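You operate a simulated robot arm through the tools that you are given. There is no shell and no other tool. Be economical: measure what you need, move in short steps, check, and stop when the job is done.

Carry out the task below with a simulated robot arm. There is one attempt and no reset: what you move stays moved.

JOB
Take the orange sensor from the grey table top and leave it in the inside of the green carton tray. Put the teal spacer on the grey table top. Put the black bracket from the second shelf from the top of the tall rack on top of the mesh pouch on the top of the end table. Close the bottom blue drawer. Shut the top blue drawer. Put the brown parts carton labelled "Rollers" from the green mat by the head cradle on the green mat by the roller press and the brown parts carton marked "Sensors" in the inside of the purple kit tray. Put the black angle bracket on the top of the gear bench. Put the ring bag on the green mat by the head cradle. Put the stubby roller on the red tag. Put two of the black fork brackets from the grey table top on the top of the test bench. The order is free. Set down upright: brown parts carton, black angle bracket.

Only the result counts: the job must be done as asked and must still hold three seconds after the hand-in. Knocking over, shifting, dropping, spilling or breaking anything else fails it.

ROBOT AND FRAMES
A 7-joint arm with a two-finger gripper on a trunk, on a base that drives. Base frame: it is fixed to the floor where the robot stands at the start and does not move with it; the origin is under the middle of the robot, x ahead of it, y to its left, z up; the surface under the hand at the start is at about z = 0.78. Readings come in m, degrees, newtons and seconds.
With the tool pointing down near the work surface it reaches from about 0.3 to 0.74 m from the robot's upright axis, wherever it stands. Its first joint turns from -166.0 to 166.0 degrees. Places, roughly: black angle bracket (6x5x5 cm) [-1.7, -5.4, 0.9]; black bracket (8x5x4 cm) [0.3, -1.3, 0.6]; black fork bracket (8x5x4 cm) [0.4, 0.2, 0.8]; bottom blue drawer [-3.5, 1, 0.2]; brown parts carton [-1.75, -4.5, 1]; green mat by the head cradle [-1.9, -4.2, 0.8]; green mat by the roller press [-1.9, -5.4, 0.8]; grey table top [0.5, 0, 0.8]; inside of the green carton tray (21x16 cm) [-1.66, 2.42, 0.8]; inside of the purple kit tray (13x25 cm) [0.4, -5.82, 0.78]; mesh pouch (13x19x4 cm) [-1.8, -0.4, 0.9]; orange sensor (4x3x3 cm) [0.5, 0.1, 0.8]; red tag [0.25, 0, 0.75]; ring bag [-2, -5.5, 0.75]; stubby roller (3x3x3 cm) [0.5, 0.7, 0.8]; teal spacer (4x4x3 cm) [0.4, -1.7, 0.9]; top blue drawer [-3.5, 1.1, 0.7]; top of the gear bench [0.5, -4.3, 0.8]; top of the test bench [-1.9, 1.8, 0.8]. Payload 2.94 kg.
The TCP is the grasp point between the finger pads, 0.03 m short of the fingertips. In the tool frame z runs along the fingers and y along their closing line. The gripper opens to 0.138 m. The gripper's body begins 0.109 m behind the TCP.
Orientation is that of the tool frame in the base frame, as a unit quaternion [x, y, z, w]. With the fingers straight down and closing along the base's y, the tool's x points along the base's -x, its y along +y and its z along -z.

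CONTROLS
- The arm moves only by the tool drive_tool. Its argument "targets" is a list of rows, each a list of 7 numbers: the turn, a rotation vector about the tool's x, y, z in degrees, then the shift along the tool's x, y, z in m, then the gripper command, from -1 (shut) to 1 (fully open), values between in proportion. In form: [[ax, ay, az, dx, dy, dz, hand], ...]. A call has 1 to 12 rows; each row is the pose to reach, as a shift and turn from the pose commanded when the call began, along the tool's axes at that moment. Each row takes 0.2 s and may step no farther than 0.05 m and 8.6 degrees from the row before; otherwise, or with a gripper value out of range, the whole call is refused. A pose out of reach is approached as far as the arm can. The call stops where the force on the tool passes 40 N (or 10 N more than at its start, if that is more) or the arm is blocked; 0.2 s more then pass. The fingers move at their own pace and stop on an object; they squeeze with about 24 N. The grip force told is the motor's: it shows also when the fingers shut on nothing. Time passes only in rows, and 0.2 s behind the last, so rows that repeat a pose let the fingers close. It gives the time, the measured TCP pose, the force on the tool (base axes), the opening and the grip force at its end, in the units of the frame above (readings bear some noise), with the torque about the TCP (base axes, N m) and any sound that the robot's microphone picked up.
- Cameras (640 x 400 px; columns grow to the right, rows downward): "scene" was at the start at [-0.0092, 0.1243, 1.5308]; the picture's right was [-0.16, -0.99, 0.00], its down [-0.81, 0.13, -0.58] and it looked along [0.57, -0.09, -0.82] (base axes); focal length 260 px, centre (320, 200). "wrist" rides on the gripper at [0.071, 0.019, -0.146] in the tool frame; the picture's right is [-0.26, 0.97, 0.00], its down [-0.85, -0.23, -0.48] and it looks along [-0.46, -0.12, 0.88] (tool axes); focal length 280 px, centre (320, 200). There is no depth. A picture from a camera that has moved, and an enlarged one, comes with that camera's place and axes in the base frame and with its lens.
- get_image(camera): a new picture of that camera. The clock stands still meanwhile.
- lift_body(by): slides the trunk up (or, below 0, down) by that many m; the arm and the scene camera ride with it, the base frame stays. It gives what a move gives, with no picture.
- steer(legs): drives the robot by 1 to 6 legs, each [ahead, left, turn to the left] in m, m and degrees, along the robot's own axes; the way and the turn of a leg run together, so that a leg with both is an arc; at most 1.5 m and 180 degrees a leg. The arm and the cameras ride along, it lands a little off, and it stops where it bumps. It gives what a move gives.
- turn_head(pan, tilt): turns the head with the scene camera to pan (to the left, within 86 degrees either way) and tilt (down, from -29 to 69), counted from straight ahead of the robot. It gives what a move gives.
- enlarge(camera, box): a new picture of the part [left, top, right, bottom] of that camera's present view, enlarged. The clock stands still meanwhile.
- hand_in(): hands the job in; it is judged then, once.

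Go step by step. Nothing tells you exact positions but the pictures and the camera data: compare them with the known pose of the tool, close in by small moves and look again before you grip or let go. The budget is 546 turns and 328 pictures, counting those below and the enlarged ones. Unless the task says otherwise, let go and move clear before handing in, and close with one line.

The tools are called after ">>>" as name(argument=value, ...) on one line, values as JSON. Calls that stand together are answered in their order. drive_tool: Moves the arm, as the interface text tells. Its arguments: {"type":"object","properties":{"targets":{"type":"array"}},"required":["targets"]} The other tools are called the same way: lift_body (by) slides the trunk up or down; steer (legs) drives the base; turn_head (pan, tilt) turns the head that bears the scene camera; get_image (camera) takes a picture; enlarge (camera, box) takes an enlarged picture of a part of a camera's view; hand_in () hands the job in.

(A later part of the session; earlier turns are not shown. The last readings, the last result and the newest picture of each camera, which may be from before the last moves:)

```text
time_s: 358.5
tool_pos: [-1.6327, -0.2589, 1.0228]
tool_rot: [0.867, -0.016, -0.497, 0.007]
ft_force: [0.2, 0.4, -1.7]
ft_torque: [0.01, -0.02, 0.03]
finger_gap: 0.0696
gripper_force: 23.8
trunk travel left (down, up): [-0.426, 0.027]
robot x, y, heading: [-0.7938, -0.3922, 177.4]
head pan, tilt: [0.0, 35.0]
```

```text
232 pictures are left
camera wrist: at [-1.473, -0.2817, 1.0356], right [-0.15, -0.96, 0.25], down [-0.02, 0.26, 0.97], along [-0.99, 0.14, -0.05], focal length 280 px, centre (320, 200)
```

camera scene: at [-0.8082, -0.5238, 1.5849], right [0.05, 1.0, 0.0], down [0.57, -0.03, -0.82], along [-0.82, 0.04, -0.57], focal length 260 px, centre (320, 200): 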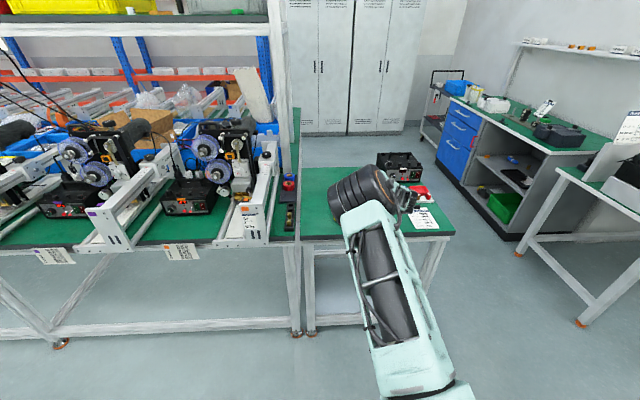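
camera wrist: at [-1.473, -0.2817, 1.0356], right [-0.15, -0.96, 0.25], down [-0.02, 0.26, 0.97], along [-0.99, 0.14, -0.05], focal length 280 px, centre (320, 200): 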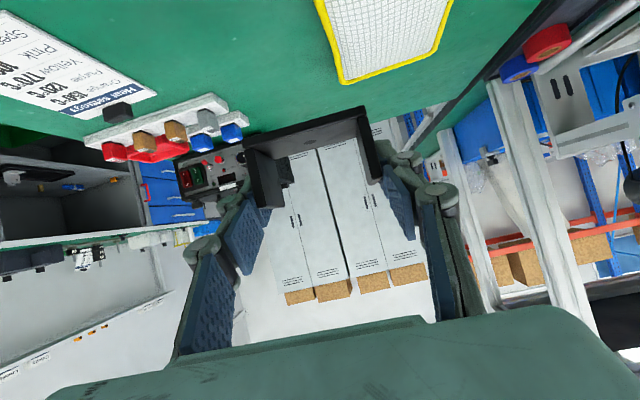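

Mesh pouch is at about (-1.84, -0.405). I'll drive so the bracket comes above it, still high.

>>> steer(legs=[[0.17, 0.11, 2.5]])

>>> get_image(camera="wrist")

>>> get_image(camera="scene")

```text
time_s: 360.1
tool_pos: [-1.808, -0.3996, 1.0231]
tool_rot: [0.868, 0.003, -0.496, 0.018]
ft_force: [-0.4, -0.6, -1.1]
ft_torque: [0.01, -0.04, -0.01]
finger_gap: 0.0694
gripper_force: 24.3
trunk travel left (down, up): [-0.426, 0.027]
robot x, y, heading: [-0.9589, -0.4943, 180.1]
head pan, tilt: [0.0, 35.0]
```

```text
231 pictures are left
camera wrist: at [-1.6474, -0.4152, 1.0355], right [-0.11, -0.96, 0.25], down [-0.03, 0.26, 0.97], along [-0.99, 0.1, -0.05], focal length 280 px, centre (320, 200)
```

wrist: 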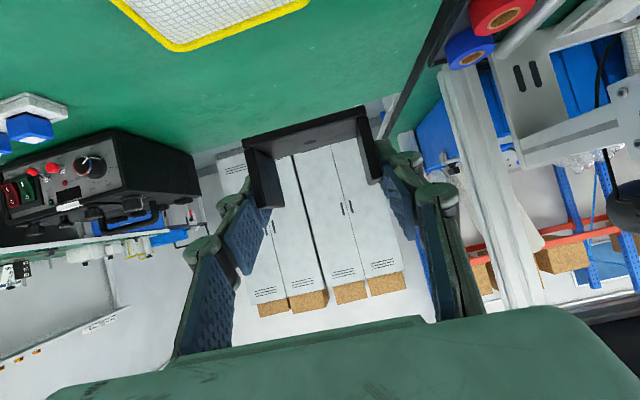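

```text
230 pictures are left
camera scene: at [-0.9728, -0.6283, 1.5849], right [0.0, 1.0, 0.0], down [0.57, 0.0, -0.82], along [-0.82, 0.0, -0.57], focal length 260 px, centre (320, 200)
```

scene: 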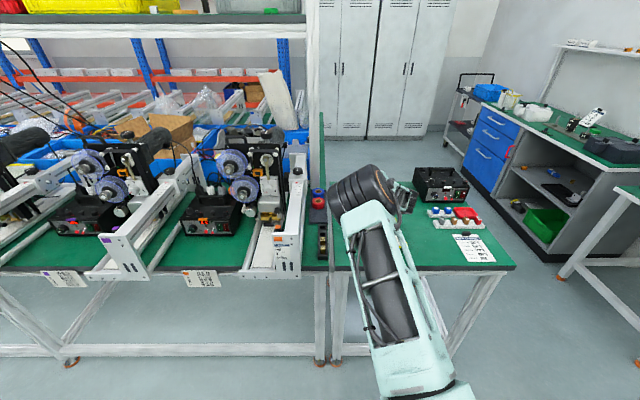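

Triangulating gives the pouch top at z≈0.87, centre about (-1.765, -0.366). Adjusting and lowering partway.

>>> drive_tool(targets=[[0, 0, 0, 0.022, -0.01, -0.037, -1], [0, 0, 0, 0.04, -0.034, -0.025, -1], [0, 0, 0, 0.07, -0.034, -0.01, -1], [0, 0, 0, 0.091, -0.034, 0.003, -1]])

>>> get_image(camera="wrist")

>>> enlarge(camera="scene", box=[300, 140, 520, 300])

```text
time_s: 361.1
tool_pos: [-1.7655, -0.3677, 0.9424]
tool_rot: [0.868, 0.003, -0.496, 0.018]
ft_force: [-1.1, 0.2, -2.2]
ft_torque: [-0.05, -0.02, 0.0]
finger_gap: 0.0694
gripper_force: 24.1
trunk travel left (down, up): [-0.426, 0.027]
robot x, y, heading: [-0.9645, -0.4911, 180.1]
head pan, tilt: [0.0, 35.0]
```

```text
229 pictures are left
camera wrist: at [-1.6042, -0.384, 0.9544], right [-0.11, -0.96, 0.25], down [-0.03, 0.26, 0.97], along [-0.99, 0.1, -0.05], focal length 280 px, centre (320, 200)
```

wrist: 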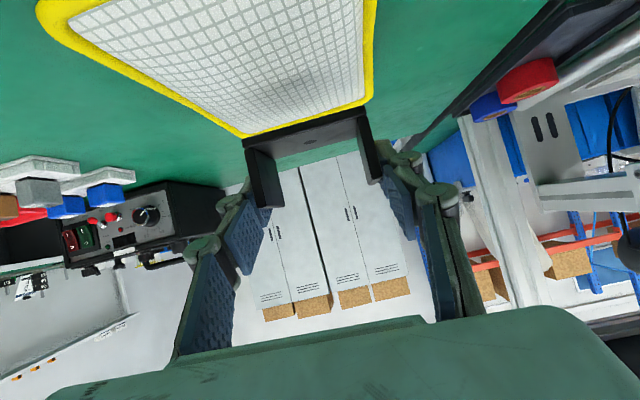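

```text
2.50 times, centred on (410, 220) of scene
camera zoom: at [-0.9725, -0.6281, 1.585], right [0.0, 1.0, 0.0], down [0.57, 0.0, -0.82], along [-0.82, 0.0, -0.57], focal length 650 px, centre (95, 150)
```

zoom: 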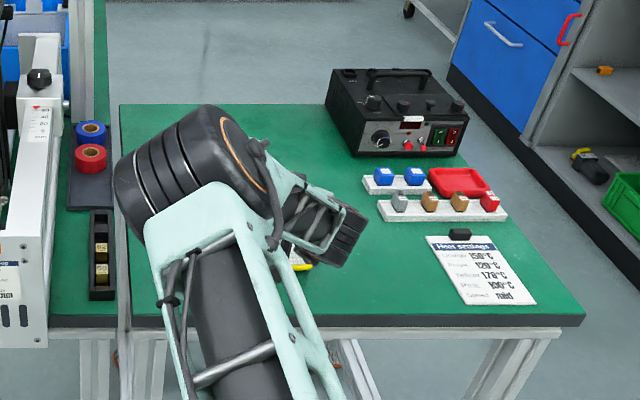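

>>> drive_tool(targets=[[0, 0, 0, -0.018, -0.008, 0.03, -1], [0, 0, 0, 0.008, -0.008, 0.045, -1]])

>>> get_image(camera="wrist")

```text
time_s: 361.7
tool_pos: [-1.8006, -0.361, 0.9135]
tool_rot: [0.868, 0.003, -0.496, 0.018]
ft_force: [-1.2, -0.1, 0.9]
ft_torque: [0.06, 0.03, 0.04]
finger_gap: 0.0693
gripper_force: 23.8
trunk travel left (down, up): [-0.426, 0.027]
robot x, y, heading: [-0.9622, -0.4906, 179.9]
head pan, tilt: [0.0, 35.0]
```

```text
227 pictures are left
camera wrist: at [-1.6396, -0.3774, 0.9255], right [-0.11, -0.96, 0.25], down [-0.03, 0.26, 0.97], along [-0.99, 0.1, -0.05], focal length 280 px, centre (320, 200)
```

wrist: 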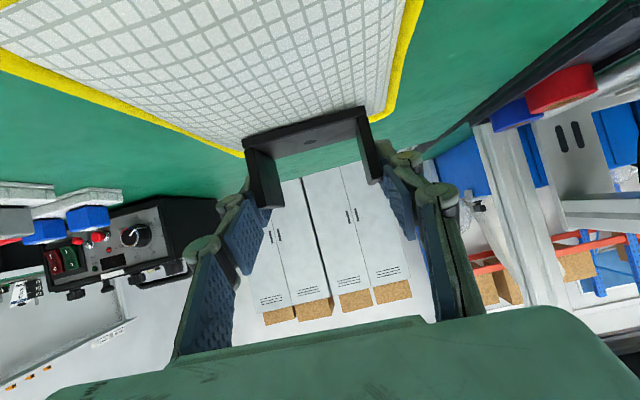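

>>> drive_tool(targets=[[0, 0, 0, 0.0086, 0, 0.005, -1], [0, 0, 0, 0.0155, 0, 0.009, -1], [0, 0, 0, 0.0207, 0, 0.0122, -1], [0, 0, 0, 0.025, 0, 0.0147, -1], [0, 0, 0, 0.029, 0, 0.0172, -1], [0, 0, 0, 0.0335, 0, 0.0197, -1], [0, 0, 0, 0.038, 0, 0.0223, -1], [0, 0, 0, 0.042, 0, 0.0248, -1]])

>>> get_image(camera="wrist")

```text
time_s: 362.8
tool_pos: [-1.8059, -0.3614, 0.8998]
tool_rot: [0.862, 0.004, -0.507, 0.018]
ft_force: [-4.3, 1.2, 13.3]
ft_torque: [0.61, 0.26, 0.11]
finger_gap: 0.0699
gripper_force: 23.6
trunk travel left (down, up): [-0.426, 0.027]
robot x, y, heading: [-0.9628, -0.4939, 179.7]
head pan, tilt: [0.0, 35.0]
stopped in row 5: the force on the tool passed its limit at 42 N (the readings are from after the stop); the commanded pose is now the measured one
```

```text
226 pictures are left
camera wrist: at [-1.6448, -0.3768, 0.9075], right [-0.1, -0.96, 0.26], down [0.0, 0.26, 0.97], along [-0.99, 0.1, -0.03], focal length 280 px, centre (320, 200)
```

wrist: 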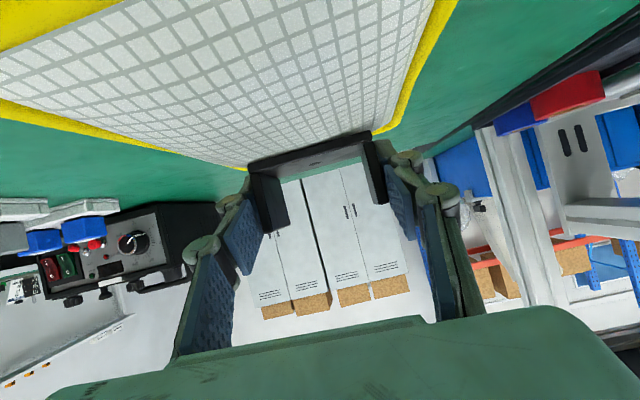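

Contact with the pouch. Opening and withdrawing backwards along the tool axis.

>>> drive_tool(targets=[[0, 0, 0, 0, 0, 0, 0], [0, 0, 0, 0, 0, 0, 0.3], [0, 0, 0, 0, 0, 0, 0.35], [0, 0, 0, 0, 0, -0.02, 0.35], [0, 0, 0, 0, 0, -0.05, 0.35], [0, 0, 0, -0.01, 0, -0.09, 0.35], [0, 0, 0, -0.03, 0, -0.13, 0.35]])

>>> get_image(camera="wrist")

```text
time_s: 364.4
tool_pos: [-1.7048, -0.3544, 0.9856]
tool_rot: [0.865, 0.004, -0.502, 0.019]
ft_force: [-0.6, 1.4, -0.3]
ft_torque: [0.0, 0.02, 0.0]
finger_gap: 0.0932
gripper_force: 0.2
trunk travel left (down, up): [-0.426, 0.027]
robot x, y, heading: [-0.9625, -0.4975, 179.8]
head pan, tilt: [0.0, 35.0]
```

```text
225 pictures are left
camera wrist: at [-1.5442, -0.3703, 0.9943], right [-0.11, -0.96, 0.25], down [-0.01, 0.26, 0.97], along [-0.99, 0.1, -0.04], focal length 280 px, centre (320, 200)
```

wrist: 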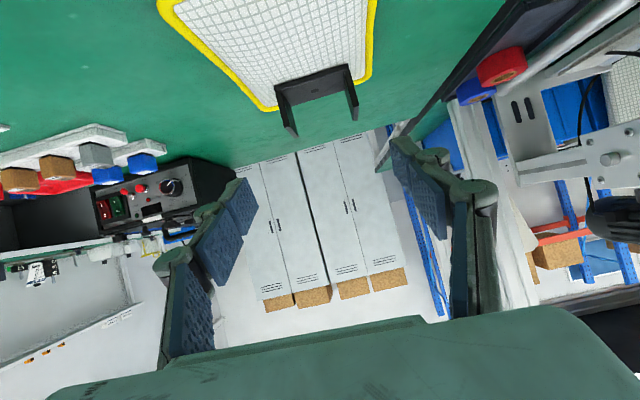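

>>> drive_tool(targets=[[0, 7.5, 0, -0.03, 0, -0.02, 0.35], [0, 15, 0, -0.06, 0, -0.03, 0.35], [0, 22.5, 0, -0.09, 0, -0.05, 0.35], [0, 30, 0, -0.12, 0, -0.06, 0.35], [0, 37.5, 0, -0.14, 0, -0.06, 0.35], [0, 45, 0, -0.14, 0, -0.06, 0.35], [0, 52.5, 0, -0.14, 0, -0.06, 0.35], [0, 60, 0, -0.14, 0, -0.06, 0.35]])

>>> get_image(camera="wrist")

```text
time_s: 366.2
tool_pos: [-1.6681, -0.3755, 1.1264]
tool_rot: [1.0, 0.011, -0.001, 0.014]
ft_force: [0.0, 0.6, 0.0]
ft_torque: [0.05, 0.0, -0.02]
finger_gap: 0.0933
gripper_force: 0.1
out of reach, approached as far as the arm can: row 7, 8
trunk travel left (down, up): [-0.426, 0.027]
robot x, y, heading: [-0.9634, -0.4919, 179.7]
head pan, tilt: [0.0, 35.0]
```

```text
224 pictures are left
camera wrist: at [-1.5969, -0.3901, 1.271], right [-0.24, -0.97, 0.03], down [-0.85, 0.22, 0.47], along [-0.47, 0.09, -0.88], focal length 280 px, centre (320, 200)
```

wrist: 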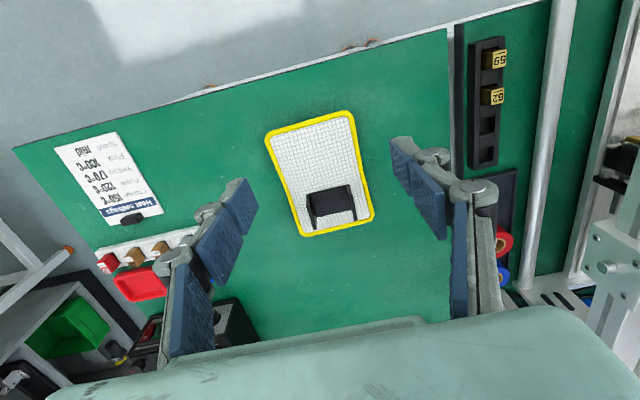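

The bracket rests on the pouch. Next the teal spacer on the rack's green shelf: back away, turn and look.

>>> steer(legs=[[-0.2, 0, 0], [0, 0, -179.7], [0, -0.6, 0], [0, -0.6, 0]])

>>> turn_head(pan=0, tilt=30)

>>> get_image(camera="scene")

>>> get_image(camera="wrist")

```text
time_s: 385.8
tool_pos: [-0.0906, -1.8258, 1.1271]
tool_rot: [0.002, 1.0, 0.014, 0.003]
ft_force: [0.3, -0.1, 0.5]
ft_torque: [-0.01, 0.03, 0.02]
finger_gap: 0.0934
gripper_force: 0.1
trunk travel left (down, up): [-0.426, 0.027]
robot x, y, heading: [-0.7913, -1.6853, -1.6]
head pan, tilt: [0.0, 35.0]
```

```text
time_s: 386.4
tool_pos: [-0.0908, -1.8277, 1.1258]
tool_rot: [0.002, 1.0, 0.013, 0.004]
ft_force: [-0.7, -0.1, 0.3]
ft_torque: [0.0, 0.01, -0.02]
finger_gap: 0.0933
gripper_force: 0.0
trunk travel left (down, up): [-0.426, 0.027]
robot x, y, heading: [-0.7953, -1.6848, -1.6]
head pan, tilt: [0.0, 30.0]
```

```text
223 pictures are left
camera scene: at [-0.7791, -1.5531, 1.5927], right [-0.03, -1.0, 0.0], down [-0.5, 0.01, -0.87], along [0.87, -0.03, -0.5], focal length 260 px, centre (320, 200)
```

scene: 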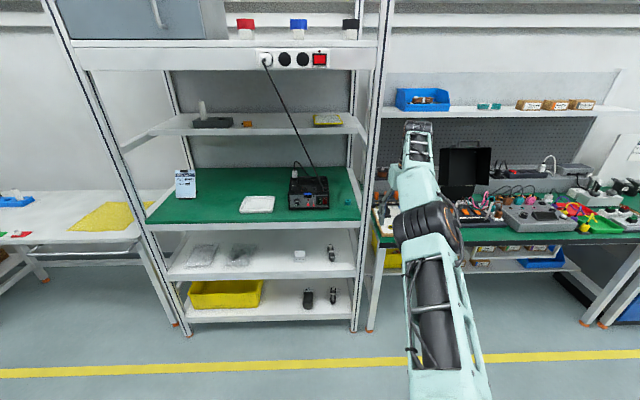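

```text
222 pictures are left
camera wrist: at [-0.1636, -1.8109, 1.2709], right [0.27, 0.96, 0.03], down [0.84, -0.25, 0.47], along [0.46, -0.1, -0.88], focal length 280 px, centre (320, 200)
```

wrist: 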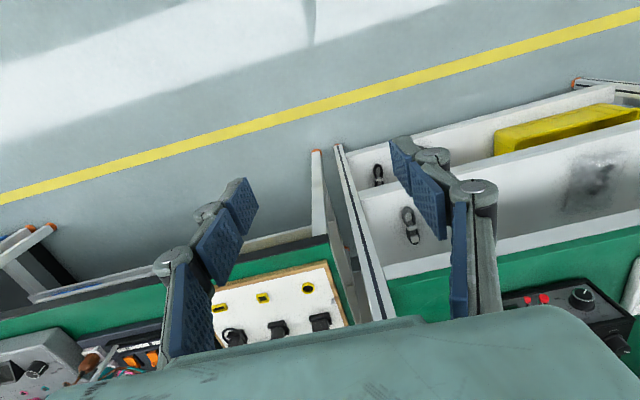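

>>> enlarge(camera="scene", box=[270, 110, 400, 240])

```text
3.08 times, centred on (335, 175) of scene
camera zoom: at [-0.7791, -1.5531, 1.5927], right [-0.03, -1.0, 0.0], down [-0.5, 0.01, -0.87], along [0.87, -0.03, -0.5], focal length 800 px, centre (274, 277)
```

zoom: 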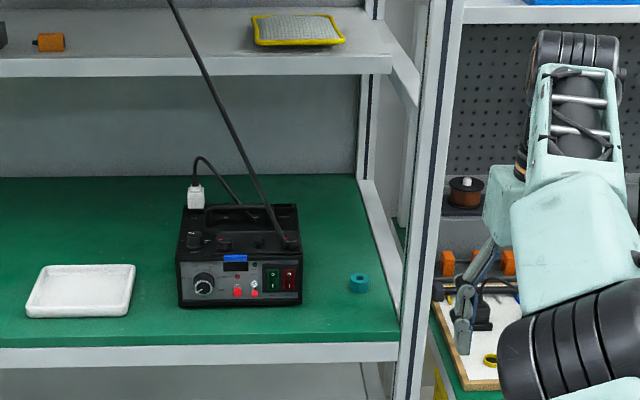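

The spacer (teal ring) is near (0.435, -1.744) with the power unit at left and the rack post at right, so I'll come in from the left at about -30° with the tool tilted 45°.

>>> drive_tool(targets=[[0, -7.5, 0, 0, 0.02, 0, -0.1], [0, -15, 0, 0, 0.04, 0, -0.1], [0, -22.5, 0, 0, 0.06, 0, -0.1], [0, -30, 0, 0, 0.08, 0, -0.1], [0, -37.5, 0, 0, 0.1, 0, -0.1], [0, -45, 0, 0, 0.12, 0, -0.1]])

>>> steer(legs=[[0.15, 0.475, 0], [0.12, 0, -28.4]])

>>> get_image(camera="wrist")

>>> get_image(camera="scene")

```text
time_s: 387.8
tool_pos: [-0.0914, -1.7067, 1.1301]
tool_rot: [0.007, 0.922, 0.012, 0.386]
ft_force: [0.3, 0.2, 0.4]
ft_torque: [-0.02, 0.0, -0.02]
finger_gap: 0.062
gripper_force: 0.1
trunk travel left (down, up): [-0.426, 0.027]
robot x, y, heading: [-0.7916, -1.6888, -1.7]
head pan, tilt: [0.0, 30.0]
```

```text
time_s: 394.0
tool_pos: [0.0955, -1.5946, 1.1306]
tool_rot: [0.233, 0.893, -0.082, 0.376]
ft_force: [0.1, 0.0, -0.2]
ft_torque: [-0.01, -0.01, -0.02]
finger_gap: 0.0621
gripper_force: 0.1
trunk travel left (down, up): [-0.426, 0.027]
robot x, y, heading: [-0.5114, -1.2437, -30.3]
head pan, tilt: [0.0, 30.0]
```

```text
220 pictures are left
camera wrist: at [-0.0309, -1.5057, 1.1811], right [0.62, 0.75, 0.21], down [0.1, -0.35, 0.93], along [0.78, -0.56, -0.29], focal length 280 px, centre (320, 200)
```

wrist: 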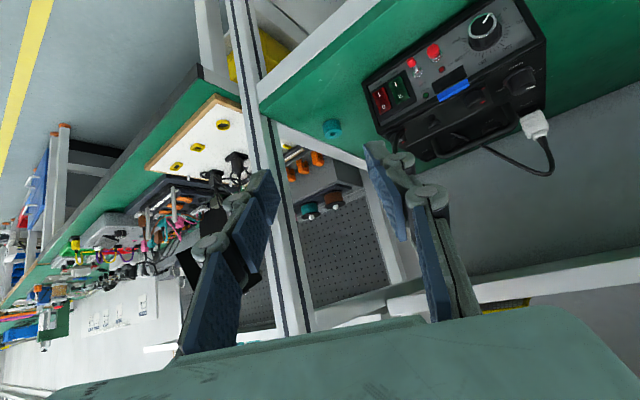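

```text
219 pictures are left
camera scene: at [-0.437, -1.1327, 1.5928], right [-0.5, -0.86, 0.0], down [-0.43, 0.25, -0.87], along [0.75, -0.43, -0.5], focal length 260 px, centre (320, 200)
```

scene: 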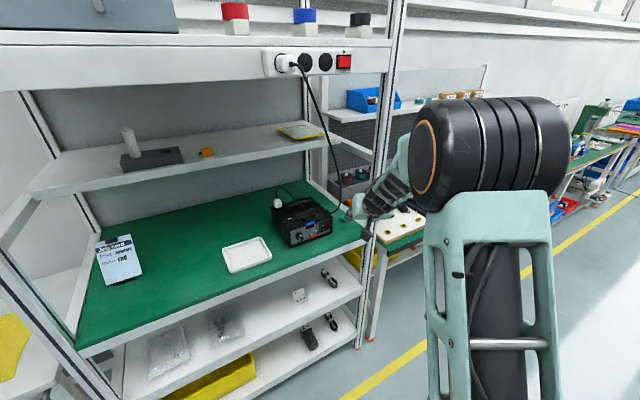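

>>> drive_tool(targets=[[0, 0, 0, -0.004, 0.0005, 0.046, -0.1], [0, 0, 0, -0.008, 0.001, 0.092, -0.1], [0, 0, 0, -0.012, 0.0015, 0.138, -0.1], [0, 0, 0, -0.016, 0.002, 0.184, -0.1], [0, 0, 0, -0.02, 0.003, 0.23, -0.1], [0, 0, 0, -0.0236, 0.0035, 0.275, -0.1]])

>>> get_image(camera="wrist")

>>> get_image(camera="scene")

```text
time_s: 395.4
tool_pos: [0.2884, -1.6869, 0.952]
tool_rot: [0.234, 0.893, -0.083, 0.376]
ft_force: [0.6, -0.3, -0.5]
ft_torque: [0.03, 0.07, 0.0]
finger_gap: 0.0618
gripper_force: 0.1
trunk travel left (down, up): [-0.426, 0.027]
robot x, y, heading: [-0.5154, -1.2484, -30.0]
head pan, tilt: [0.0, 30.0]
```

```text
218 pictures are left
camera wrist: at [0.1609, -1.599, 1.0041], right [0.62, 0.75, 0.21], down [0.1, -0.35, 0.93], along [0.78, -0.56, -0.3], focal length 280 px, centre (320, 200)
```

wrist: 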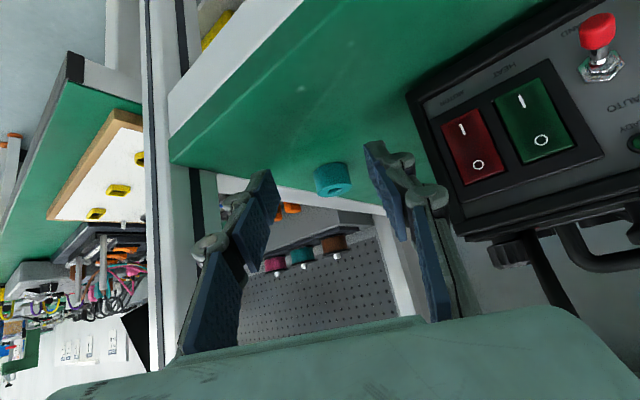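

```text
217 pictures are left
camera scene: at [-0.4362, -1.1329, 1.5928], right [-0.5, -0.86, 0.0], down [-0.43, 0.25, -0.87], along [0.75, -0.43, -0.5], focal length 260 px, centre (320, 200)
```

scene: 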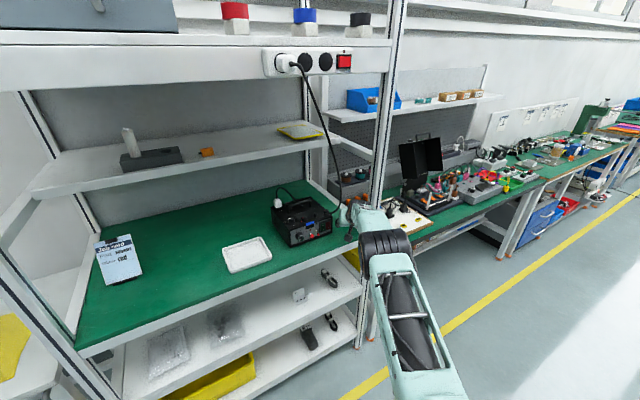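

>>> drive_tool(targets=[[0, 0, 0, -0.016, 0.001, 0.028, -0.1], [0, 0, 0, -0.03, 0.002, 0.055, -0.1]])

>>> get_image(camera="wrist")

```text
time_s: 396.0
tool_pos: [0.3034, -1.6927, 0.9465]
tool_rot: [0.234, 0.893, -0.083, 0.376]
ft_force: [-0.5, -0.2, -0.2]
ft_torque: [-0.03, -0.01, -0.01]
finger_gap: 0.0621
gripper_force: 0.1
out of reach, approached as far as the arm can: row 1, 2
trunk travel left (down, up): [-0.426, 0.027]
robot x, y, heading: [-0.5149, -1.2423, -30.0]
head pan, tilt: [0.0, 30.0]
```

```text
216 pictures are left
camera wrist: at [0.1764, -1.6048, 0.9985], right [0.62, 0.75, 0.21], down [0.1, -0.35, 0.93], along [0.78, -0.56, -0.3], focal length 280 px, centre (320, 200)
```

wrist: 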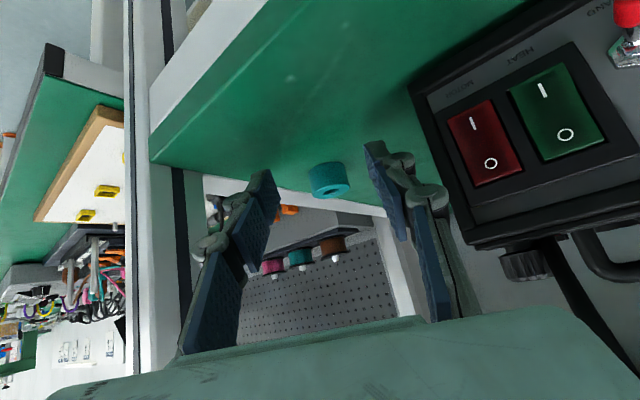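

>>> steer(legs=[[0.045, 0, 0]])

>>> get_image(camera="wrist")

```text
time_s: 396.9
tool_pos: [0.3434, -1.7157, 0.9464]
tool_rot: [0.233, 0.893, -0.083, 0.377]
ft_force: [0.8, 0.0, 0.1]
ft_torque: [-0.02, -0.03, 0.01]
finger_gap: 0.0624
gripper_force: 0.0
trunk travel left (down, up): [-0.426, 0.027]
robot x, y, heading: [-0.4727, -1.267, -30.0]
head pan, tilt: [0.0, 30.0]
```

```text
215 pictures are left
camera wrist: at [0.2159, -1.6278, 0.9989], right [0.62, 0.75, 0.21], down [0.1, -0.35, 0.93], along [0.78, -0.56, -0.3], focal length 280 px, centre (320, 200)
```

wrist: 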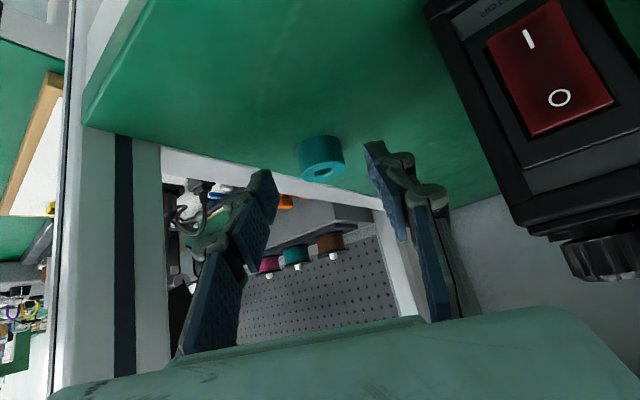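

>>> drive_tool(targets=[[0, 0, 0, -0.004, -0.001, 0.015, -0.1], [0, 0, 0, -0.008, -0.001, 0.03, -0.1], [0, 0, 0, -0.0115, -0.001, 0.042, -0.1]])

>>> get_image(camera="wrist")

```text
time_s: 397.7
tool_pos: [0.3425, -1.7169, 0.9486]
tool_rot: [0.233, 0.893, -0.082, 0.376]
ft_force: [-0.9, 0.3, -0.3]
ft_torque: [-0.04, 0.03, 0.0]
finger_gap: 0.0621
gripper_force: 0.0
out of reach, approached as far as the arm can: row 1, 2, 3
trunk travel left (down, up): [-0.426, 0.027]
robot x, y, heading: [-0.4766, -1.2704, -30.0]
head pan, tilt: [0.0, 30.0]
```

```text
214 pictures are left
camera wrist: at [0.2156, -1.6276, 0.9993], right [0.62, 0.75, 0.21], down [0.1, -0.35, 0.93], along [0.78, -0.56, -0.29], focal length 280 px, centre (320, 200)
```

wrist: 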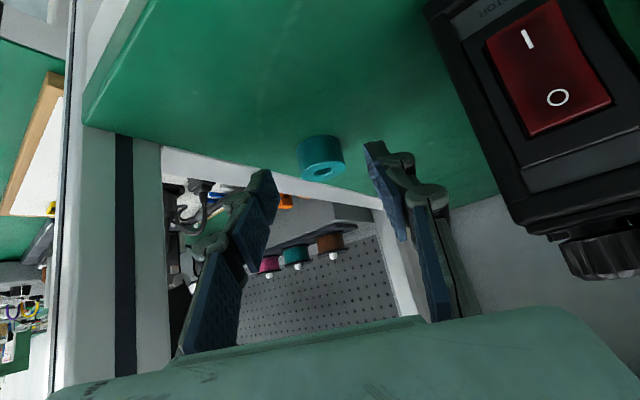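

>>> steer(legs=[[0.04, 0, 0]])

>>> get_image(camera="wrist")

```text
time_s: 398.6
tool_pos: [0.3771, -1.7359, 0.9489]
tool_rot: [0.233, 0.893, -0.083, 0.377]
ft_force: [0.6, -0.2, 0.5]
ft_torque: [-0.03, 0.0, -0.02]
finger_gap: 0.0622
gripper_force: 0.0
trunk travel left (down, up): [-0.426, 0.027]
robot x, y, heading: [-0.4396, -1.2861, -30.4]
head pan, tilt: [0.0, 30.0]
```

```text
213 pictures are left
camera wrist: at [0.2502, -1.6485, 0.9989], right [0.62, 0.75, 0.21], down [0.1, -0.35, 0.93], along [0.78, -0.56, -0.3], focal length 280 px, centre (320, 200)
```

wrist: 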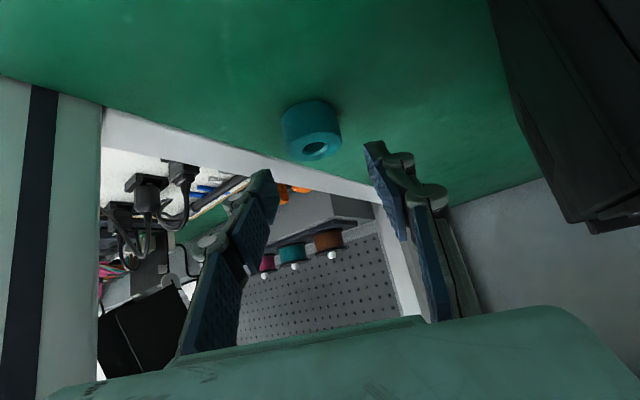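

>>> lift_body(by=-0.023)

>>> get_image(camera="wrist")

```text
time_s: 399.3
tool_pos: [0.3771, -1.7365, 0.9294]
tool_rot: [0.233, 0.891, -0.084, 0.38]
ft_force: [-0.3, -0.9, 9.5]
ft_torque: [-0.36, 0.04, 0.0]
finger_gap: 0.0634
gripper_force: 0.1
trunk travel left (down, up): [-0.403, 0.05]
robot x, y, heading: [-0.4378, -1.2911, -29.9]
head pan, tilt: [0.0, 30.0]
```

```text
212 pictures are left
camera wrist: at [0.2499, -1.6483, 0.9796], right [0.62, 0.75, 0.21], down [0.1, -0.35, 0.93], along [0.78, -0.56, -0.29], focal length 280 px, centre (320, 200)
```

wrist: 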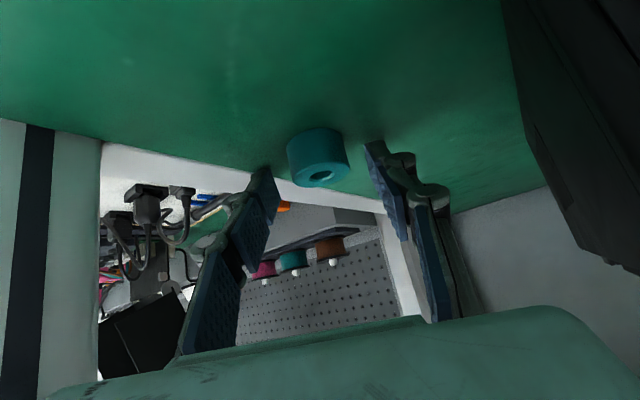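

>>> drive_tool(targets=[[0, 0, 0, -0.0015, 0, -0.0015, -0.3], [0, 0, 0, -0.0015, 0, -0.0015, -0.6], [0, 0, 0, -0.0015, 0, -0.0015, -1], [0, 0, 0, -0.0015, 0, -0.0015, -1]])

>>> get_image(camera="wrist")

```text
time_s: 400.3
tool_pos: [0.3749, -1.7375, 0.9305]
tool_rot: [0.233, 0.892, -0.083, 0.378]
ft_force: [-2.9, -3.7, 9.7]
ft_torque: [-0.32, 0.05, -0.06]
finger_gap: 0.0312
gripper_force: 24.3
trunk travel left (down, up): [-0.403, 0.05]
robot x, y, heading: [-0.4385, -1.2869, -30.2]
head pan, tilt: [0.0, 30.0]
```

```text
211 pictures are left
camera wrist: at [0.2483, -1.649, 0.9805], right [0.62, 0.75, 0.21], down [0.1, -0.35, 0.93], along [0.78, -0.56, -0.29], focal length 280 px, centre (320, 200)
```

wrist: 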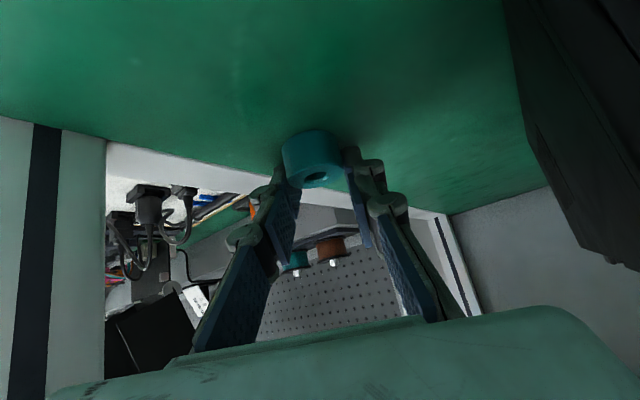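

Spacer is gripped. Lift by the trunk and back straight out.

>>> lift_body(by=0.05)

>>> steer(legs=[[-0.5, 0, 0]])

>>> get_image(camera="wrist")

```text
time_s: 401.2
tool_pos: [0.3767, -1.7384, 0.9767]
tool_rot: [0.233, 0.893, -0.083, 0.377]
ft_force: [0.2, -0.7, -0.6]
ft_torque: [-0.01, 0.02, 0.02]
finger_gap: 0.0314
gripper_force: 24.3
trunk travel left (down, up): [-0.453, 0.0]
robot x, y, heading: [-0.4392, -1.2872, -30.5]
head pan, tilt: [0.0, 30.0]
```

```text
time_s: 404.1
tool_pos: [-0.047, -1.4864, 0.9776]
tool_rot: [0.231, 0.894, -0.081, 0.376]
ft_force: [0.0, -0.1, -0.7]
ft_torque: [0.01, 0.01, -0.01]
finger_gap: 0.0315
gripper_force: 23.8
trunk travel left (down, up): [-0.453, 0.0]
robot x, y, heading: [-0.8685, -1.0423, -29.8]
head pan, tilt: [0.0, 30.0]
```

```text
210 pictures are left
camera wrist: at [-0.1745, -1.3987, 1.0289], right [0.62, 0.76, 0.21], down [0.11, -0.35, 0.93], along [0.78, -0.55, -0.29], focal length 280 px, centre (320, 200)
```

wrist: 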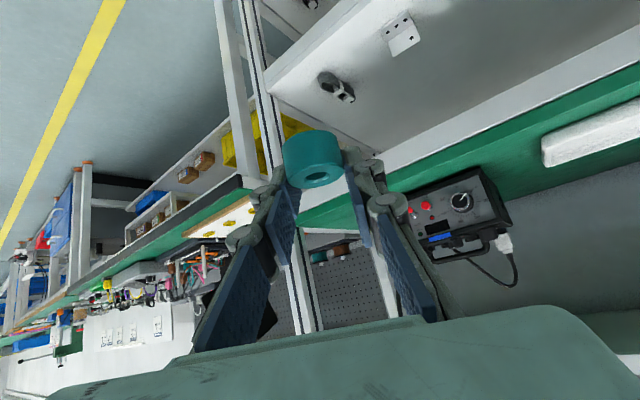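

>>> steer(legs=[[0, 0, 29.8], [0, 0.6, 0], [0, 0.5, 0]])

>>> turn_head(pan=0, tilt=45)

>>> get_image(camera="scene")

>>> get_image(camera="wrist")

```text
time_s: 415.8
tool_pos: [0.0597, 0.0853, 0.9767]
tool_rot: [-0.007, 0.923, 0.018, 0.385]
ft_force: [0.1, 0.4, -1.5]
ft_torque: [-0.01, 0.05, 0.03]
finger_gap: 0.0314
gripper_force: 23.8
trunk travel left (down, up): [-0.453, 0.0]
robot x, y, heading: [-0.8705, 0.0618, 0.4]
head pan, tilt: [0.0, 30.0]
```

```text
time_s: 416.6
tool_pos: [0.0595, 0.0849, 0.9777]
tool_rot: [-0.007, 0.923, 0.018, 0.385]
ft_force: [-0.7, -0.1, -0.2]
ft_torque: [0.02, 0.0, 0.0]
finger_gap: 0.0315
gripper_force: 23.6
trunk travel left (down, up): [-0.453, 0.0]
robot x, y, heading: [-0.8698, 0.062, 0.1]
head pan, tilt: [0.0, 45.0]
```

```text
209 pictures are left
camera scene: at [-0.8711, 0.1973, 1.5972], right [0.0, -1.0, 0.0], down [-0.71, 0.0, -0.71], along [0.71, 0.0, -0.71], focal length 260 px, centre (320, 200)
```

scene: 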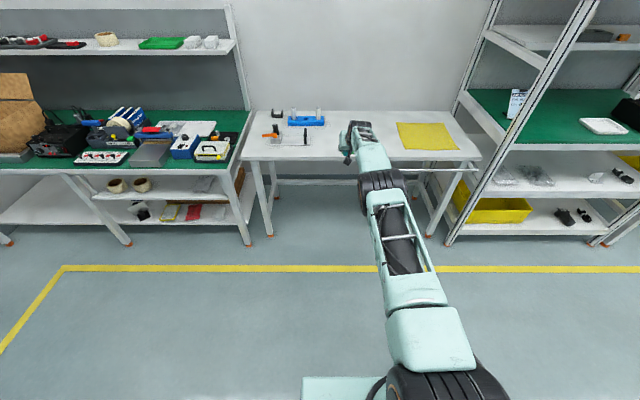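

```text
208 pictures are left
camera wrist: at [-0.095, 0.0979, 1.0287], right [0.16, 0.96, 0.21], down [0.27, -0.25, 0.93], along [0.95, -0.09, -0.29], focal length 280 px, centre (320, 200)
```

wrist: 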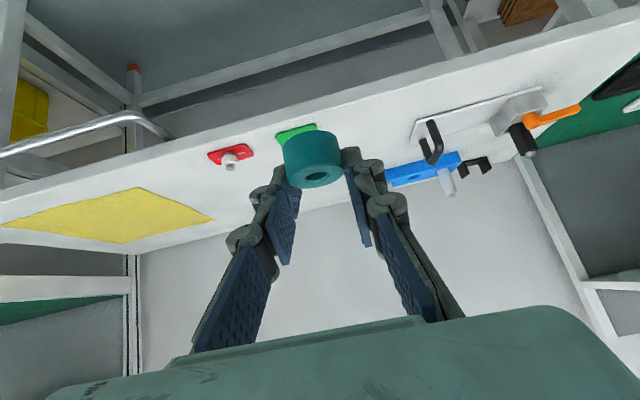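

>>> steer(legs=[[0.43, -0.02, 0]])

>>> lift_body(by=-0.11)

>>> get_image(camera="wrist")

```text
time_s: 419.2
tool_pos: [0.4891, 0.0747, 0.9753]
tool_rot: [-0.012, 0.923, 0.02, 0.384]
ft_force: [-0.3, -0.5, -0.5]
ft_torque: [0.01, 0.03, 0.0]
finger_gap: 0.0312
gripper_force: 23.8
trunk travel left (down, up): [-0.453, 0.0]
robot x, y, heading: [-0.4397, 0.0448, 0.5]
head pan, tilt: [0.0, 45.0]
```

```text
time_s: 420.6
tool_pos: [0.4882, 0.0751, 0.8672]
tool_rot: [-0.012, 0.922, 0.02, 0.385]
ft_force: [0.4, -0.1, -0.6]
ft_torque: [0.02, 0.0, 0.0]
finger_gap: 0.0311
gripper_force: 24.0
trunk travel left (down, up): [-0.343, 0.11]
robot x, y, heading: [-0.4425, 0.0465, 0.6]
head pan, tilt: [0.0, 45.0]
```

```text
207 pictures are left
camera wrist: at [0.3342, 0.086, 0.9189], right [0.15, 0.97, 0.21], down [0.27, -0.25, 0.93], along [0.95, -0.08, -0.29], focal length 280 px, centre (320, 200)
```

wrist: 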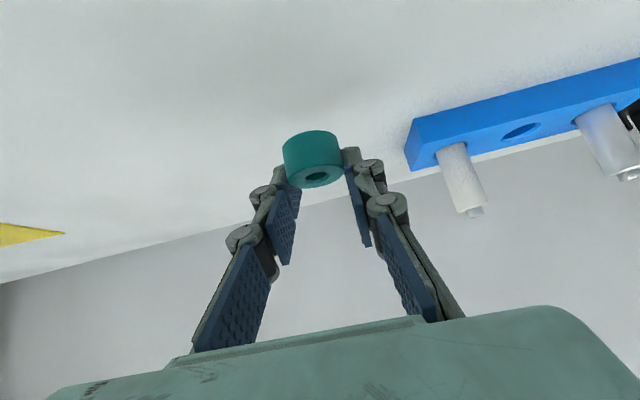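

>>> lift_body(by=-0.036)

>>> lift_body(by=-0.006)

```text
time_s: 421.4
tool_pos: [0.4897, 0.0742, 0.8322]
tool_rot: [-0.012, 0.923, 0.021, 0.385]
ft_force: [0.7, 0.0, 0.7]
ft_torque: [0.06, -0.01, -0.03]
finger_gap: 0.0314
gripper_force: 24.3
trunk travel left (down, up): [-0.307, 0.146]
robot x, y, heading: [-0.4408, 0.0434, 0.9]
head pan, tilt: [0.0, 45.0]
```

```text
time_s: 422.0
tool_pos: [0.4896, 0.0752, 0.8247]
tool_rot: [-0.012, 0.922, 0.02, 0.386]
ft_force: [-0.6, 0.5, -0.6]
ft_torque: [0.01, 0.02, -0.01]
finger_gap: 0.0314
gripper_force: 24.4
trunk travel left (down, up): [-0.301, 0.152]
robot x, y, heading: [-0.4396, 0.0468, 0.7]
head pan, tilt: [0.0, 45.0]
```

>>> lift_body(by=-0.004)

>>> lift_body(by=-0.004)

>>> get_image(camera="wrist")

```text
time_s: 422.5
tool_pos: [0.4894, 0.0743, 0.8211]
tool_rot: [-0.012, 0.923, 0.02, 0.385]
ft_force: [0.2, -0.3, 0.1]
ft_torque: [0.0, 0.03, 0.0]
finger_gap: 0.0313
gripper_force: 23.7
trunk travel left (down, up): [-0.297, 0.156]
robot x, y, heading: [-0.4417, 0.0452, 0.8]
head pan, tilt: [0.0, 45.0]
```

```text
time_s: 423.1
tool_pos: [0.4887, 0.0738, 0.8178]
tool_rot: [-0.011, 0.923, 0.019, 0.385]
ft_force: [0.1, -0.2, -1.9]
ft_torque: [-0.03, 0.02, 0.0]
finger_gap: 0.0313
gripper_force: 23.7
trunk travel left (down, up): [-0.293, 0.16]
robot x, y, heading: [-0.4425, 0.0461, 0.8]
head pan, tilt: [0.0, 45.0]
```

```text
206 pictures are left
camera wrist: at [0.3341, 0.086, 0.8687], right [0.15, 0.97, 0.21], down [0.27, -0.25, 0.93], along [0.95, -0.08, -0.29], focal length 280 px, centre (320, 200)
```

wrist: 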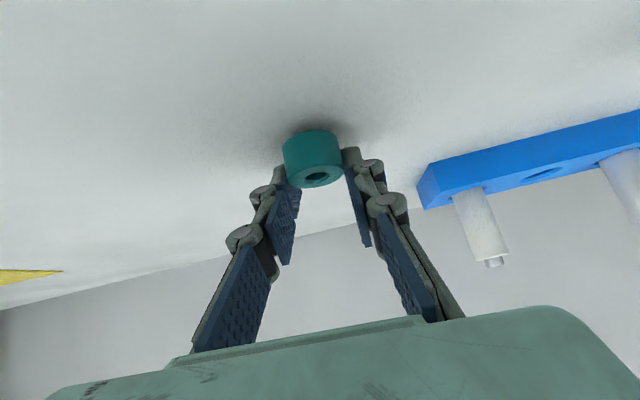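

>>> lift_body(by=-0.004)

>>> lift_body(by=-0.003)

```text
time_s: 423.6
tool_pos: [0.4892, 0.0737, 0.8133]
tool_rot: [-0.013, 0.922, 0.021, 0.386]
ft_force: [0.5, 0.3, 0.3]
ft_torque: [-0.01, 0.01, 0.0]
finger_gap: 0.031
gripper_force: 23.8
trunk travel left (down, up): [-0.289, 0.164]
robot x, y, heading: [-0.4409, 0.0464, 0.6]
head pan, tilt: [0.0, 45.0]
```

```text
time_s: 424.1
tool_pos: [0.4895, 0.074, 0.8107]
tool_rot: [-0.012, 0.923, 0.021, 0.385]
ft_force: [-0.3, 0.5, -0.4]
ft_torque: [-0.03, 0.01, -0.03]
finger_gap: 0.0314
gripper_force: 23.6
trunk travel left (down, up): [-0.286, 0.167]
robot x, y, heading: [-0.442, 0.0425, 0.4]
head pan, tilt: [0.0, 45.0]
```

>>> lift_body(by=-0.003)

>>> get_image(camera="wrist")

```text
time_s: 424.6
tool_pos: [0.4894, 0.0746, 0.8102]
tool_rot: [-0.012, 0.922, 0.02, 0.387]
ft_force: [-0.7, -0.9, 4.5]
ft_torque: [-0.09, 0.03, 0.0]
finger_gap: 0.0311
gripper_force: 24.1
trunk travel left (down, up): [-0.283, 0.17]
robot x, y, heading: [-0.4431, 0.0455, 0.6]
head pan, tilt: [0.0, 45.0]
```

```text
205 pictures are left
camera wrist: at [0.3342, 0.086, 0.8607], right [0.15, 0.97, 0.21], down [0.26, -0.25, 0.93], along [0.95, -0.08, -0.29], focal length 280 px, centre (320, 200)
```

wrist: 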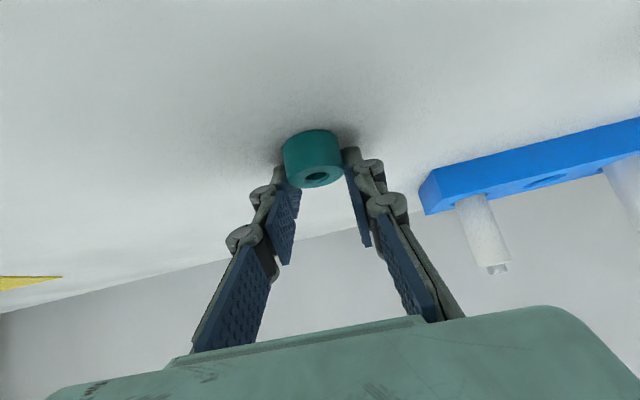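

>>> drive_tool(targets=[[0, 0, 0, 0, 0, 0, -0.5], [0, 0, 0, 0, 0, 0, -0.1], [0, 0, 0, 0, 0, 0, -0.1]])

>>> lift_body(by=0.14)

>>> get_image(camera="wrist")

```text
time_s: 425.4
tool_pos: [0.4887, 0.073, 0.8077]
tool_rot: [-0.011, 0.923, 0.02, 0.385]
ft_force: [0.8, 0.3, 3.5]
ft_torque: [-0.08, -0.04, 0.01]
finger_gap: 0.0635
gripper_force: 0.0
trunk travel left (down, up): [-0.283, 0.17]
robot x, y, heading: [-0.4403, 0.0436, 0.3]
head pan, tilt: [0.0, 45.0]
```

```text
time_s: 427.1
tool_pos: [0.4894, 0.075, 0.9472]
tool_rot: [-0.013, 0.922, 0.021, 0.386]
ft_force: [-0.5, 0.3, -0.5]
ft_torque: [-0.01, -0.01, 0.01]
finger_gap: 0.0621
gripper_force: 0.0
trunk travel left (down, up): [-0.423, 0.03]
robot x, y, heading: [-0.4416, 0.0417, 0.5]
head pan, tilt: [0.0, 45.0]
```

```text
204 pictures are left
camera wrist: at [0.3342, 0.0861, 0.9986], right [0.15, 0.97, 0.21], down [0.27, -0.25, 0.93], along [0.95, -0.08, -0.3], focal length 280 px, centre (320, 200)
```

wrist: 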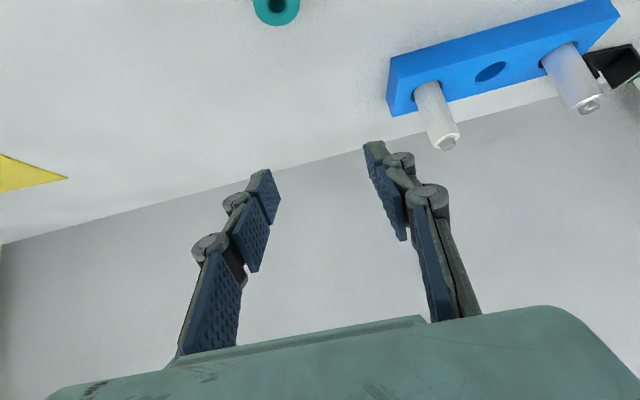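

Spacer is on the grey table. Now back off, fold the arm upright, and head down the aisle toward y ≈ -4.

>>> steer(legs=[[-0.4, 0, 0]])

>>> drive_tool(targets=[[0, 7.5, 0, -0.01, 0, -0.03, -0.1], [0, 15, 0, -0.01, 0, -0.07, -0.1], [0, 22.5, 0, -0.01, 0, -0.11, -0.1], [0, 30, 0, -0.01, 0, -0.15, -0.1], [0, 37.5, 0, -0.01, 0, -0.19, -0.1], [0, 45, 0, -0.01, 0, -0.23, -0.1], [0, 45, 0, 0.02, 0, -0.265, -0.1], [0, 45, 0, 0.05, 0, -0.3, -0.1], [0, 45, 0, 0.08, 0, -0.33, -0.1]])

>>> steer(legs=[[0, 0, -90], [1.4, 0, 0], [1.2, 0, 0]])

>>> turn_head(pan=0, tilt=20)

>>> get_image(camera="scene")

```text
time_s: 429.6
tool_pos: [0.0953, 0.0711, 0.9483]
tool_rot: [-0.013, 0.923, 0.021, 0.385]
ft_force: [0.1, -1.0, 0.7]
ft_torque: [0.01, -0.02, -0.02]
finger_gap: 0.0622
gripper_force: 0.1
trunk travel left (down, up): [-0.423, 0.03]
robot x, y, heading: [-0.8346, 0.041, 0.8]
head pan, tilt: [0.0, 45.0]
```

```text
time_s: 431.6
tool_pos: [-0.1972, 0.0562, 1.1221]
tool_rot: [-0.019, 1.0, 0.014, 0.004]
ft_force: [-1.3, 0.0, 0.2]
ft_torque: [0.01, -0.05, 0.03]
finger_gap: 0.062
gripper_force: 0.0
out of reach, approached as far as the arm can: row 1, 2, 3, 4, 5, 6, 7
trunk travel left (down, up): [-0.423, 0.03]
robot x, y, heading: [-0.8359, 0.0415, 0.9]
head pan, tilt: [0.0, 45.0]
```

```text
time_s: 448.2
tool_pos: [-0.8458, -3.2342, 1.1193]
tool_rot: [0.703, 0.711, 0.009, 0.011]
ft_force: [-0.3, 0.2, -0.6]
ft_torque: [-0.01, 0.01, 0.01]
finger_gap: 0.0618
gripper_force: 0.1
trunk travel left (down, up): [-0.423, 0.03]
robot x, y, heading: [-0.8423, -2.5899, -90.9]
head pan, tilt: [0.0, 45.0]
```

```text
time_s: 449.1
tool_pos: [-0.8447, -3.2327, 1.1209]
tool_rot: [0.703, 0.711, 0.008, 0.011]
ft_force: [-1.2, -0.2, 0.6]
ft_torque: [0.01, 0.03, 0.01]
finger_gap: 0.0619
gripper_force: 0.1
trunk travel left (down, up): [-0.423, 0.03]
robot x, y, heading: [-0.8435, -2.5952, -91.1]
head pan, tilt: [0.0, 20.0]
```

```text
203 pictures are left
camera scene: at [-0.7089, -2.6077, 1.6057], right [-1.0, 0.02, 0.0], down [0.01, 0.34, -0.94], along [-0.01, -0.94, -0.34], focal length 260 px, centre (320, 200)
```

scene: 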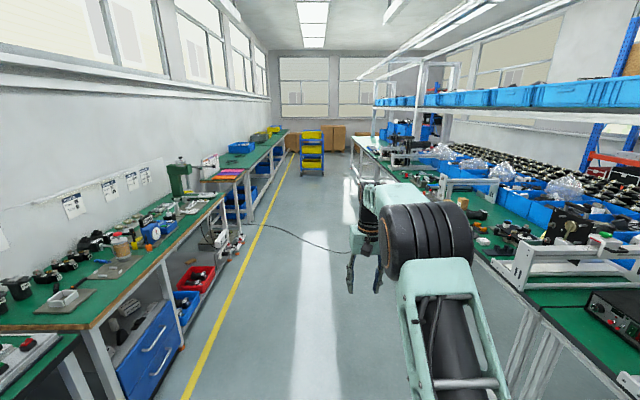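

>>> steer(legs=[[1.3, 0, 1]])

>>> turn_head(pan=-70, tilt=35)

>>> get_image(camera="scene")

>>> turn_head(pan=-25, tilt=30)

>>> get_image(camera="scene")

```text
time_s: 455.6
tool_pos: [-0.8063, -4.5232, 1.1203]
tool_rot: [0.687, 0.727, 0.008, 0.012]
ft_force: [0.1, -0.1, 0.1]
ft_torque: [0.0, -0.01, 0.01]
finger_gap: 0.0622
gripper_force: 0.0
trunk travel left (down, up): [-0.423, 0.03]
robot x, y, heading: [-0.8322, -3.8837, -88.2]
head pan, tilt: [0.0, 20.0]
```

```text
time_s: 457.0
tool_pos: [-0.8069, -4.5234, 1.1204]
tool_rot: [0.687, 0.726, 0.008, 0.012]
ft_force: [-0.9, 0.0, -0.4]
ft_torque: [0.0, -0.02, 0.03]
finger_gap: 0.0622
gripper_force: 0.2
trunk travel left (down, up): [-0.423, 0.03]
robot x, y, heading: [-0.8382, -3.8853, -88.2]
head pan, tilt: [-70.0, 35.0]
```

```text
202 pictures are left
camera scene: at [-0.7837, -3.8314, 1.582], right [-0.37, 0.93, 0.0], down [0.53, 0.21, -0.82], along [-0.76, -0.3, -0.57], focal length 260 px, centre (320, 200)
```

scene: 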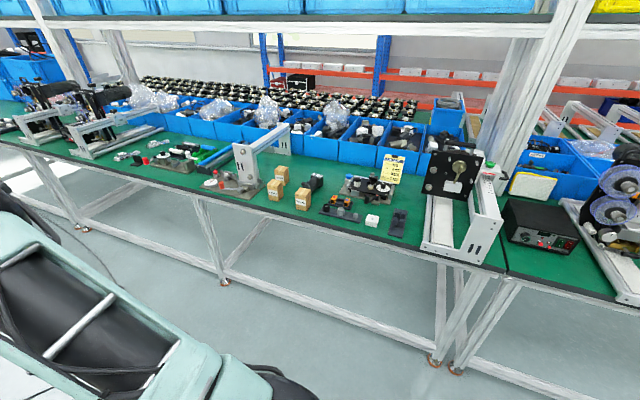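

```text
time_s: 458.1
tool_pos: [-0.8068, -4.5227, 1.1205]
tool_rot: [0.686, 0.727, 0.008, 0.011]
ft_force: [-0.7, -0.3, -0.8]
ft_torque: [0.0, -0.01, -0.05]
finger_gap: 0.0621
gripper_force: 0.1
trunk travel left (down, up): [-0.423, 0.03]
robot x, y, heading: [-0.8331, -3.8855, -88.2]
head pan, tilt: [-25.0, 30.0]
```

```text
201 pictures are left
camera scene: at [-0.7378, -3.8818, 1.5898], right [-0.92, 0.4, 0.0], down [0.2, 0.46, -0.87], along [-0.34, -0.8, -0.5], focal length 260 px, centre (320, 200)
```

scene: 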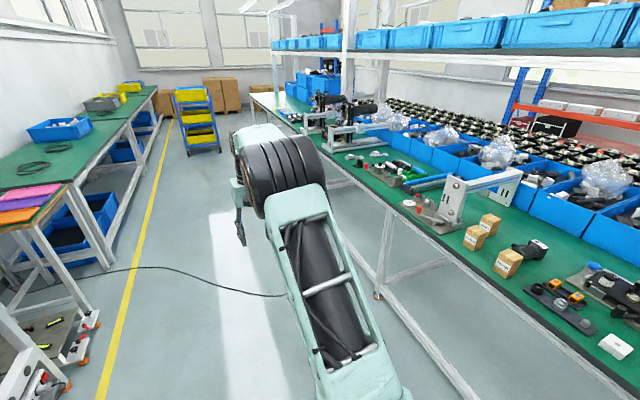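

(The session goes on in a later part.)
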